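You operate a simulated robot arm through the tools that you are given. There is no shell and no other tool. Be economical: measure what you need, move in short steps, check, and stop when the job is done.

Carry out the task below with a simulated robot arm. There is one attempt and no reset: what you move stays moved.

TASK
Take the green beaker from the worktop of the teacher's bench and put it in the silver steel bowl there.

It is judged by the outcome, as a careful person would: the job done as asked, and still so three seconds after it is handed in. It fails if anything else is knocked over, pushed out of place, dropped, spilled or broken.

THE ROBOT
A 7-joint arm with a two-finger parallel gripper, fixed in place. Base frame: the origin is at the foot of the arm, x ahead of it, y to its left, z up; the work surface is at about z = 0. Lengths are in cm, angles in degrees, forces in N, time in s.
With the tool pointing down near the work surface it reaches from about 24 to 62 cm from the base axis. Its first joint turns from -66.0 to 66.0 degrees. Payload 2.6 kg.
Tool frame: the origin (TCP) lies between the finger pads and is the grasp point; the fingertips stand 3 cm ahead of it; z points along the fingers, y is the line along which they close. The gripper opens to 9.4 cm. The fingers are 2.8 cm wide and 1 cm thick; the gripper's body (5 by 9.6 cm) begins 5.5 cm behind the TCP.
Orientation is that of the tool frame in the base frame, as [roll, pitch, yaw] about the fixed x, y, z axes, in that order (R = Rz(yaw) Ry(pitch) Rx(roll)). With the fingers straight down and closing along the base's y, the tool's x points along the base's -x, its y along +y and its z along -z.

THE INTERFACE
- The arm moves only by the tool play_rows. Its arguments are lists of equal length, an entry for each row: "jaw": the gripper command, from -1 (fully open) to 1 (shut), values between in proportion; "dp": the shift along the base's x, y, z in cm, a list of three; "yaw": the turn about the base's z in degrees. In form: {"jaw": [jaw, ...], "dp": [[x, y, z], ...], "yaw": [yaw, ...]}. A call has 1 to 10 rows; each row is the pose to reach, as a shift and turn from the pose commanded when the call began. A row lasts 0.2 s, in which the tool goes at most 5 cm and 8.6 degrees; a call with a longer step from one row to the next is refused whole, and so is a gripper value outside its range. A pose out of reach is approached as far as the arm can. The call stops where the force on the tool passes 40 N (or 10 N more than at its start, if that is more) or the arm is blocked; 0.2 s more then pass. The fingers move at their own pace (about 7.2 cm/s each) and stop on an object; they squeeze with about 27 N. The grip force told is the motor's: it shows also when the fingers shut on nothing. Time passes only in rows, and 0.2 s behind the last, so rows that repeat a pose let the fingers close. It gives the time, the measured TCP pose, the force on the tool (base axes), the opening and the grip force at its end, in the units of the frame above (readings bear some noise), and new pictures: "views" is both (left out), scene, wrist or none.
- Cameras (640 x 400 px; columns grow to the right, rows downward): "scene" is fixed at [4.68, 45.27, 55.02]; the picture's right is [-0.58, -0.82, 0.00], its down [-0.57, 0.41, -0.71] and it looks along [0.58, -0.41, -0.70] (base axes); focal length 261 px, centre (320, 200). "wrist" rides on the gripper at [-3.7, 0, -5.8] in the tool frame; the picture's right is [0.00, -1.00, 0.00], its down [0.97, 0.00, -0.24] and it looks along [0.24, 0.00, 0.97] (tool axes); focal length 218 px, centre (320, 200).
- point_at(camera, pixels): for up to 12 pixels [column, row] of the newest picture of that camera ("zoom" is the newest enlarged one), the place [x, y, z] in the base frame of the surface seen there, good to about 0.3 cm. No time passes.
- enlarge(camera, box): a new picture of the part [left, top, right, bottom] of that camera's present view, enlarged. No time passes.
- job_done(): hands the job in; it is judged then, once.

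Work in short steps. Measure before you move; look again where a grasp or a placing could have gone wrong, and mend it. You have 60 turns and 120 pictures in all, the two below and enlarged ones among them. Open the gripper and draw the arm clear of the work before you hand the job in, unless the task says otherwise; then end with one line.

The tools are called as a command line: name --argument value ..., lists and objects as JSON in quotes. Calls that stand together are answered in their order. play_rows: Moves the arm, as the interface text tells. Its arguments: {"type":"object","properties":{"jaw":{"type":"array"},"dp":{"type":"array"},"yaw":{"type":"array"},"views":{"type":"string","enum":["both","scene","wrist","none"]}},"required":["jaw","dp","yaw"]} The other tools are called the same way: point_at (camera, pixels) gives the place of the surface under pixels of a picture; enlarge (camera, box) takes an enlarged picture of a part of a camera's view; job_done () hands the job in.

At the start:

```text
clock: 0.0
position: [41.63, 15.67, 32.45]
orientation: [180.0, -0.1, 179.9]
ft_force: [0.3, 0.4, 1.4]
opening: 9.41
finger_force: 0.0
```

scene: 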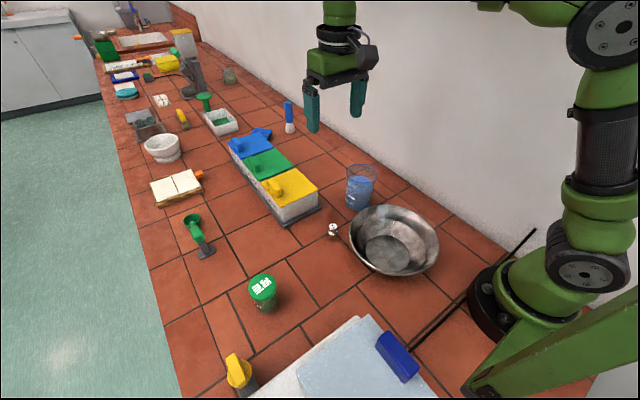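
wrist: 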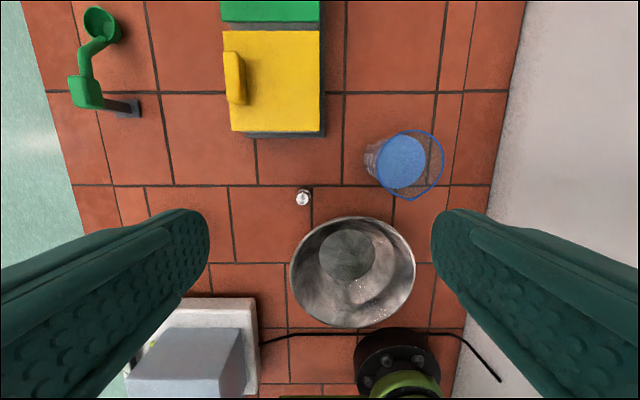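

The candidates for a green beaker are the object at (263,290) and something near (205,102). The blue beaker is at (360,187). I'll enlarge both areas to check.

enlarge --camera "scene" --box '[200, 240, 328, 320]'

enlarge --camera "scene" --box '[90, 20, 314, 160]'

point_at --camera "scene" --pixels '[[263, 290], [264, 308], [205, 102], [395, 205], [390, 255], [437, 240], [350, 240], [385, 274], [332, 230], [360, 175], [220, 120]]'

```text
5.00 times, centred on (264, 280) of scene
```

zoom: 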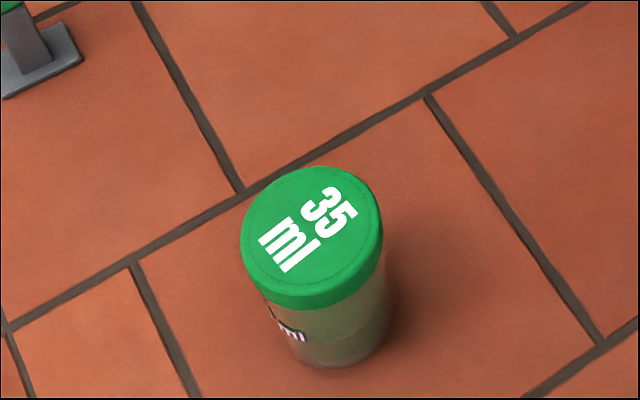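

```text
2.86 times, centred on (202, 90) of scene
```

zoom: 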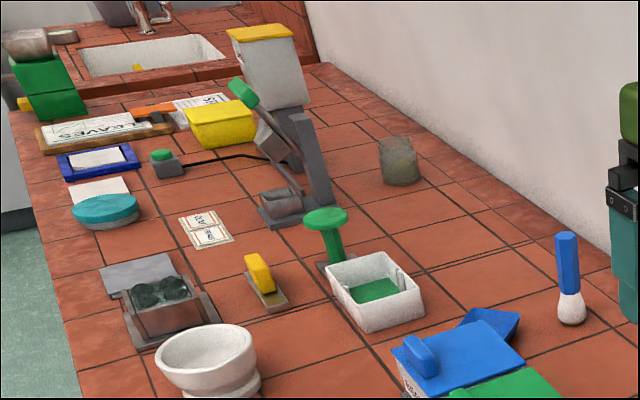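

```text
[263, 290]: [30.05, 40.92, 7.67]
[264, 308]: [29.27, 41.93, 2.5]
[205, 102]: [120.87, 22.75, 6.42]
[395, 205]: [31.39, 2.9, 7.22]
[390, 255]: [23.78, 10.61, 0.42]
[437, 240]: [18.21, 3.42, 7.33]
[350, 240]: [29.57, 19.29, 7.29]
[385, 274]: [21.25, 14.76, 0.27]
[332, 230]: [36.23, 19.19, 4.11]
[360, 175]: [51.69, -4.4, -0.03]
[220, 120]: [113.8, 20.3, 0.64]
```

The lidded "35 ml" green beaker at about (30, 41) is the only green beaker in reach. I'll measure its lid, its neighbours and the bowl.

point_at --camera "scene" --pixels '[[250, 290], [275, 286], [264, 275], [262, 299], [238, 372], [240, 355], [350, 320], [300, 370], [395, 340], [205, 250], [190, 220], [264, 312]]'

point_at --camera "wrist" --pixels '[[292, 272], [414, 272], [352, 217], [352, 325], [346, 255], [360, 300], [303, 197], [205, 310], [215, 350]]'

```text
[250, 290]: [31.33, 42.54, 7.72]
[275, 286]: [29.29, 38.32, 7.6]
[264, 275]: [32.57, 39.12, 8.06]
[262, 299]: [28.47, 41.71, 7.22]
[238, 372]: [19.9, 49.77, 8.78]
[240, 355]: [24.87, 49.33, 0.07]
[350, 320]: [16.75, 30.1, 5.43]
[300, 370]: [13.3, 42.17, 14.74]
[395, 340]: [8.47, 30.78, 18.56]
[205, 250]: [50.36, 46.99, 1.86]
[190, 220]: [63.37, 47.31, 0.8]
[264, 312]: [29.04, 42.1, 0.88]
```

```text
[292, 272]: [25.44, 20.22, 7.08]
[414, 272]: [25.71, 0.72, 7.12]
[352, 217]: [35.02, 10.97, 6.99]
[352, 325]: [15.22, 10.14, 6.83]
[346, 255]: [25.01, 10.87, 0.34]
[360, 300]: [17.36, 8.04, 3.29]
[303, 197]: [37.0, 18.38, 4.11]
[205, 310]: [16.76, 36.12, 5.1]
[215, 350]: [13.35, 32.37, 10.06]
```

The beaker is centred at about (30.6, 40.5), with its top at z≈8 and a width of about 5. The bowl is centred at (25.4, 10.5), with its rim at z≈7.1. I'll move above the beaker while staying high.

play_rows --jaw '[-1, -1, -1, -1, -1, -1, -1, -1, -1, -1]' --dp '[[-1.4, 3.1, -1.4], [-2.8, 6.2, -2.8], [-4.2, 9.3, -4.2], [-5.6, 12.4, -5.6], [-7.0, 15.5, -7.0], [-8.4, 18.6, -8.4], [-9.8, 21.7, -9.8], [-11.1, 24.8, -11.2], [-11.1, 24.8, -12.5], [-11.1, 24.8, -12.5]]' --yaw '[0, 0, 0, 0, 0, 0, 0, 0, 0, 0]'

```text
clock: 2.2
position: [30.53, 40.64, 19.96]
orientation: [-180.0, 0.0, -180.0]
ft_force: [0.9, -0.3, -1.1]
opening: 9.39
finger_force: 0.0
```

scene: 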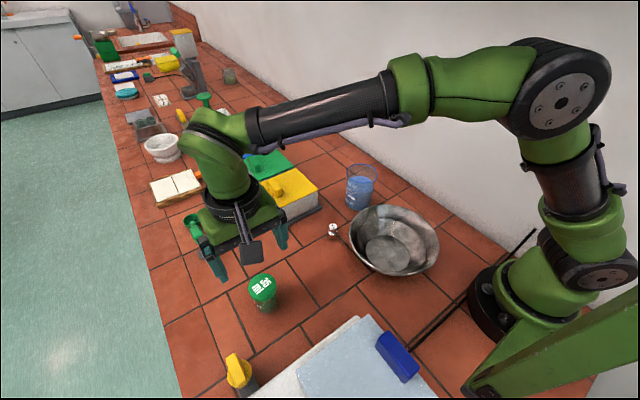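
wrist: 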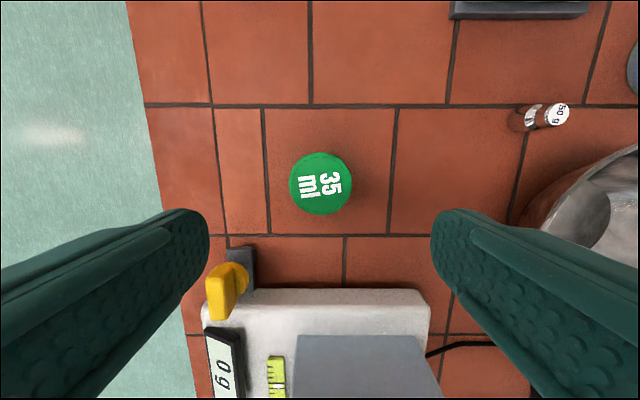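

The lid is at (320,183) in the wrist view. I'll measure its edges.

point_at --camera "wrist" --pixels '[[291, 183], [350, 183], [320, 155], [320, 208], [320, 183], [235, 285], [245, 252], [390, 292], [215, 300]]'

```text
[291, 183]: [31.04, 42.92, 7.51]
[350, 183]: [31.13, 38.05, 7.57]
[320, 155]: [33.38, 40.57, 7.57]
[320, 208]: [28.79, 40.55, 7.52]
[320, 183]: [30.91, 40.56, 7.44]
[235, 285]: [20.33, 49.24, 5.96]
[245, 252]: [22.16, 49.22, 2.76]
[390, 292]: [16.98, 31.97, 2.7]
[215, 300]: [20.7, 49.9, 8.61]
```

The beaker is centred at (31.05, 40.5), 4.9 wide, with its top at 7.6. I'll correct the position and descend to TCP z≈5.2.

play_rows --jaw '[-1, -1, -1, -1, -1, -1, -1]' --dp '[[0.5, -0.15, -2], [0.5, -0.15, -5], [0.5, -0.15, -8], [0.5, -0.15, -11], [0.5, -0.15, -13], [0.5, -0.15, -14.7], [0.5, -0.15, -14.7]]' --yaw '[0, 0, 0, 0, 0, 0, 0]'

```text
clock: 3.8
position: [30.88, 40.32, 5.12]
orientation: [-180.0, 0.1, -179.9]
ft_force: [0.2, 0.4, 0.4]
opening: 9.42
finger_force: 0.0
```

scene: 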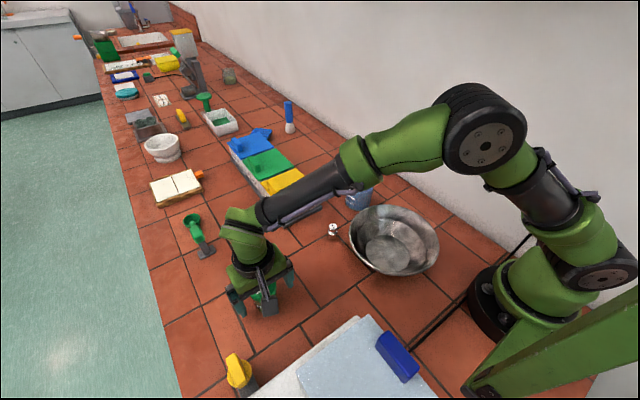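
wrist: 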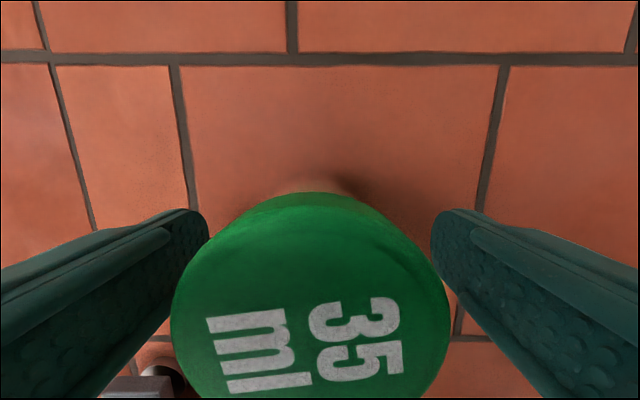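

The beaker stands centred between the fingers, so I'll close on it.

play_rows --jaw '[0, 0.5, 1, 1, 1]' --dp '[[0, 0, 0], [0, 0, 0], [0, 0, 0], [0, 0, 0], [0, 0, 0]]' --yaw '[0, 0, 0, 0, 0]' --views "wrist"

```text
clock: 5.0
position: [30.86, 40.36, 5.13]
orientation: [-180.0, -0.1, -180.0]
ft_force: [0.0, 1.3, -0.7]
opening: 5.31
finger_force: 26.8
```

wrist: 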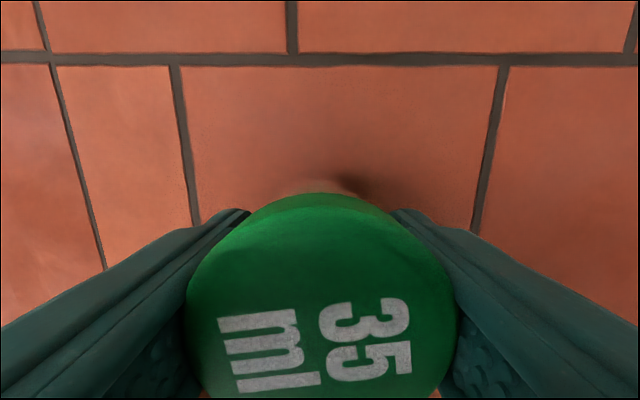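

It is gripped at 5.31 cm with 27 N. I'll lift it straight up.

play_rows --jaw '[1, 1, 1, 1, 1, 1, 1]' --dp '[[0, 0, 1], [0, 0, 3], [0, 0, 6], [0, 0, 9], [0, 0, 12], [0, 0, 14], [0, 0, 14]]' --yaw '[0, 0, 0, 0, 0, 0, 0]'

```text
clock: 6.6
position: [30.96, 40.43, 19.05]
orientation: [-179.9, 0.0, 179.9]
ft_force: [-0.2, 0.1, -1.3]
opening: 5.3
finger_force: 27.5
```

scene: 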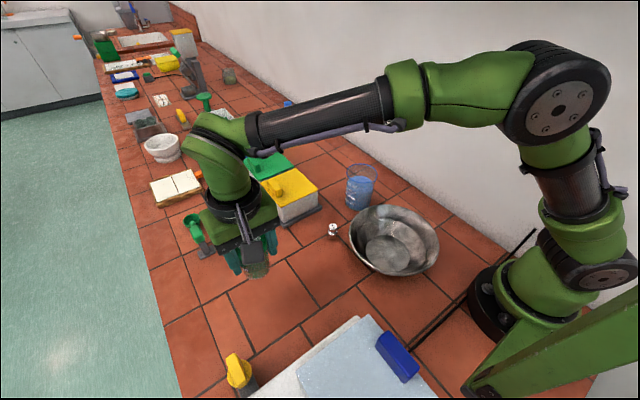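
wrist: 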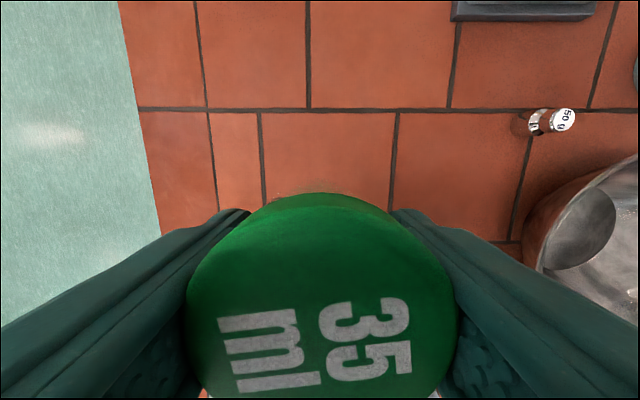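

It is held firmly with the bottom at z≈14. I'll carry it level to above the bowl centre at (25.1, 10.6).

play_rows --jaw '[1, 1, 1, 1, 1, 1, 1, 1, 1, 1]' --dp '[[-0.4, -2, 0], [-1.0, -5, 0], [-1.7, -8.5, 0], [-2.4, -12, 0], [-3.1, -15.5, 0], [-3.8, -19, 0], [-4.5, -22.5, 0], [-5.2, -26, 0], [-5.7, -28.5, 0], [-5.9, -29.8, 0]]' --yaw '[0, 0, 0, 0, 0, 0, 0, 0, 0, 0]'

```text
clock: 8.8
position: [25.05, 10.55, 19.19]
orientation: [-179.9, 0.0, 180.0]
ft_force: [0.2, 0.3, -0.5]
opening: 5.31
finger_force: 27.0
```

scene: 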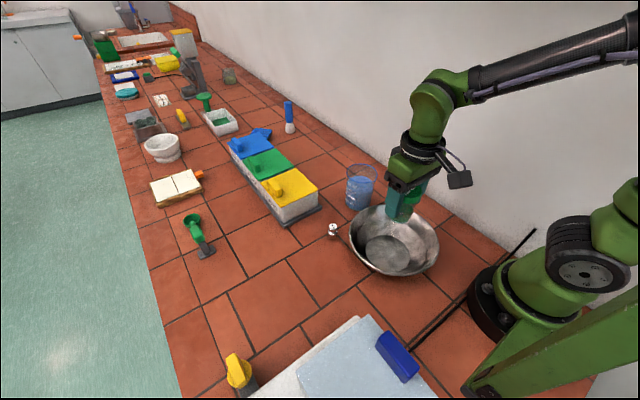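
wrist: 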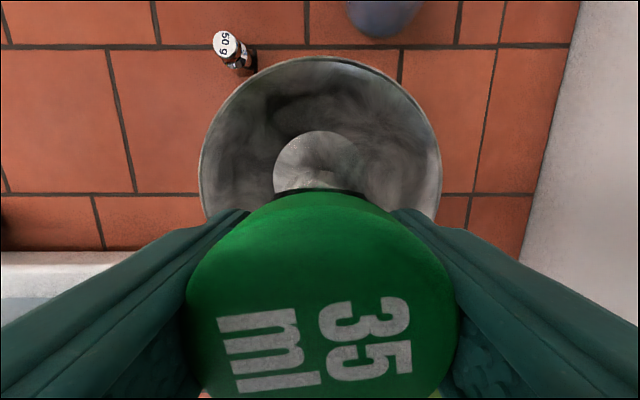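

The bowl is centred under the beaker, with its rim spanning columns 200–441. I'll descend to just above the floor.

play_rows --jaw '[1, 1, 1, 1, 1, 1, 1, 1]' --dp '[[0, 0, -2], [0, 0, -5], [0, 0, -8], [0, 0, -10.5], [0, 0, -12], [0, 0, -12.8], [0, 0, -13.2], [0, 0, -13.4]]' --yaw '[0, 0, 0, 0, 0, 0, 0, 0]'

```text
clock: 10.6
position: [25.08, 10.43, 5.73]
orientation: [180.0, -0.1, 180.0]
ft_force: [0.6, -0.3, -1.1]
opening: 5.31
finger_force: 26.9
```

scene: 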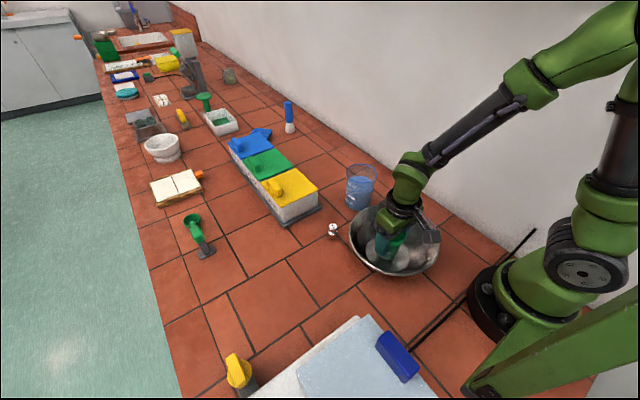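
wrist: 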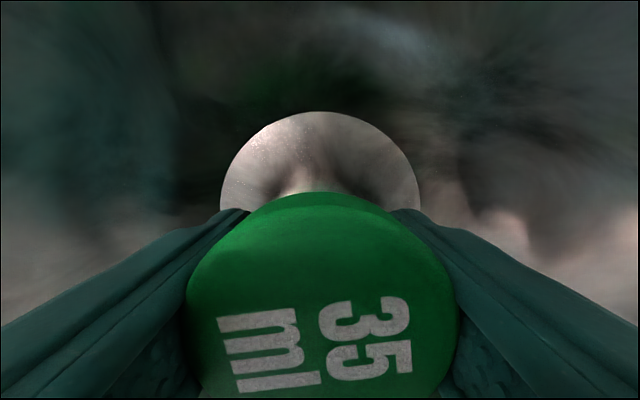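

The beaker is just above the floor. I'll lower it in millimetre steps until a contact force shows.

play_rows --jaw '[1, 1, 1]' --dp '[[0, 0, -0.1], [0, 0, -0.2], [0, 0, -0.2]]' --yaw '[0, 0, 0]' --views "none"

```text
clock: 11.4
position: [25.21, 10.62, 5.54]
orientation: [-179.9, -0.1, -179.9]
ft_force: [0.3, -0.7, -0.9]
opening: 5.32
finger_force: 26.7
```

play_rows --jaw '[1, 1, 1]' --dp '[[0, 0, -0.1], [0, 0, -0.2], [0, 0, -0.2]]' --yaw '[0, 0, 0]' --views "none"

```text
clock: 12.2
position: [25.29, 10.53, 5.37]
orientation: [-180.0, 0.2, 180.0]
ft_force: [-1.8, -2.0, 19.9]
opening: 5.33
finger_force: 27.3
```

There is 20 N of contact, so the beaker is on the bowl floor. I'll ease up slightly and open to about 7 cm, which keeps the fingers clear of the bowl wall.

play_rows --jaw '[1, -0.25, -0.5, -0.5, -0.5]' --dp '[[0, 0, 0.1], [0, 0, 0.1], [0, 0, 0.1], [0, 0, 0.1], [0, 0, 0.1]]' --yaw '[0, 0, 0, 0, 0]'

```text
clock: 13.4
position: [25.2, 10.43, 5.52]
orientation: [-179.9, 0.0, 180.0]
ft_force: [0.3, 0.0, 0.7]
opening: 7.02
finger_force: 0.1
```

scene: 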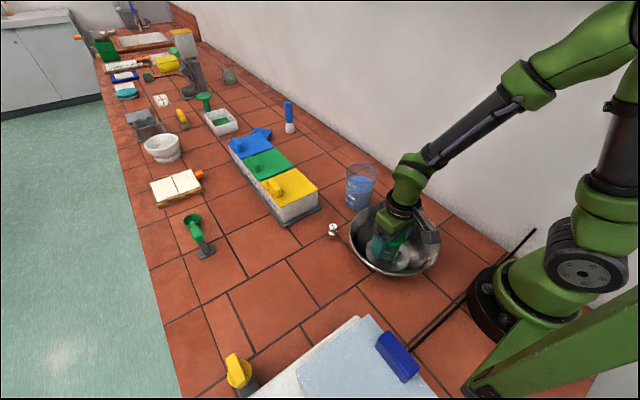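
wrist: 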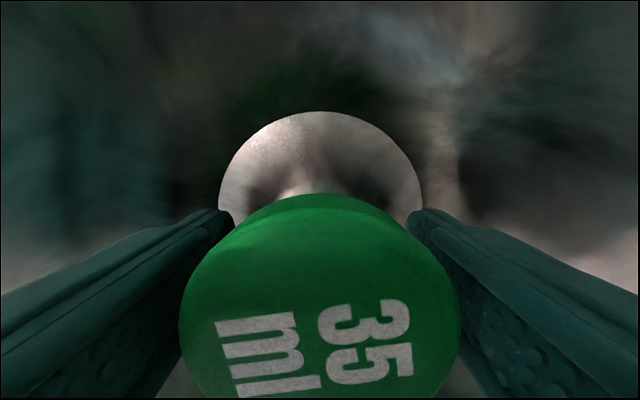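

It has been released and is standing. I'll go straight up.

play_rows --jaw '[-0.5, -0.5, -0.5, -0.5, -0.5, -0.5, -1, -1]' --dp '[[0, 0, 1], [0, 0, 3], [0, 0, 6], [0, 0, 10], [0, 0, 14], [0, 0, 18], [2, 0, 21], [4, 0, 22]]' --yaw '[0, 0, 0, 0, 0, 0, 0, 0]'

```text
clock: 15.2
position: [29.14, 10.54, 27.48]
orientation: [-180.0, 0.0, 180.0]
ft_force: [0.4, 1.3, 0.2]
opening: 9.42
finger_force: 0.1
```

scene: 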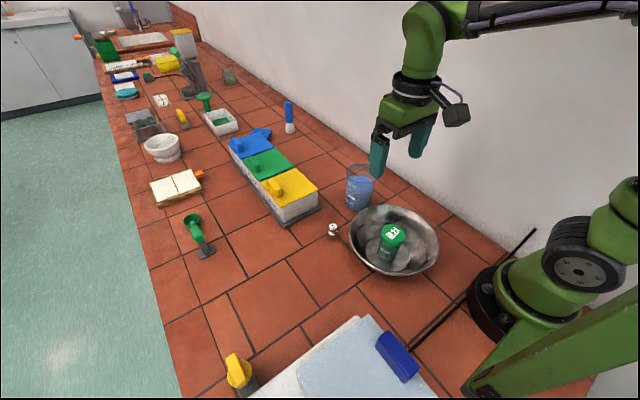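
wrist: 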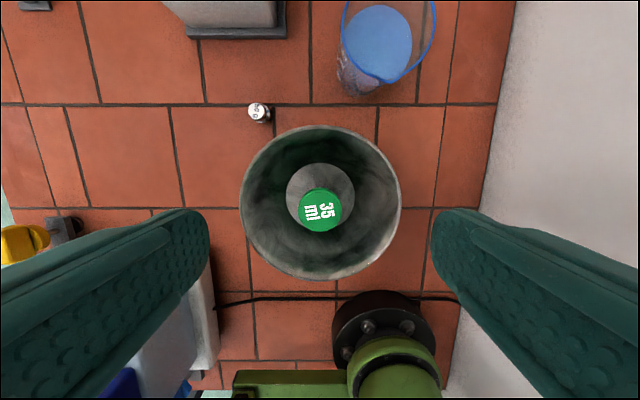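

The beaker stands upright in the bowl at (320,210) in the wrist view. Everything else is where it was and the arm is clear, so I'm handing it in.

job_done

```text
The job is handed in.
```

The green 35 ml beaker is standing upright in the steel bowl; the gripper is open and clear, nothing else looks moved, and the job is handed in.
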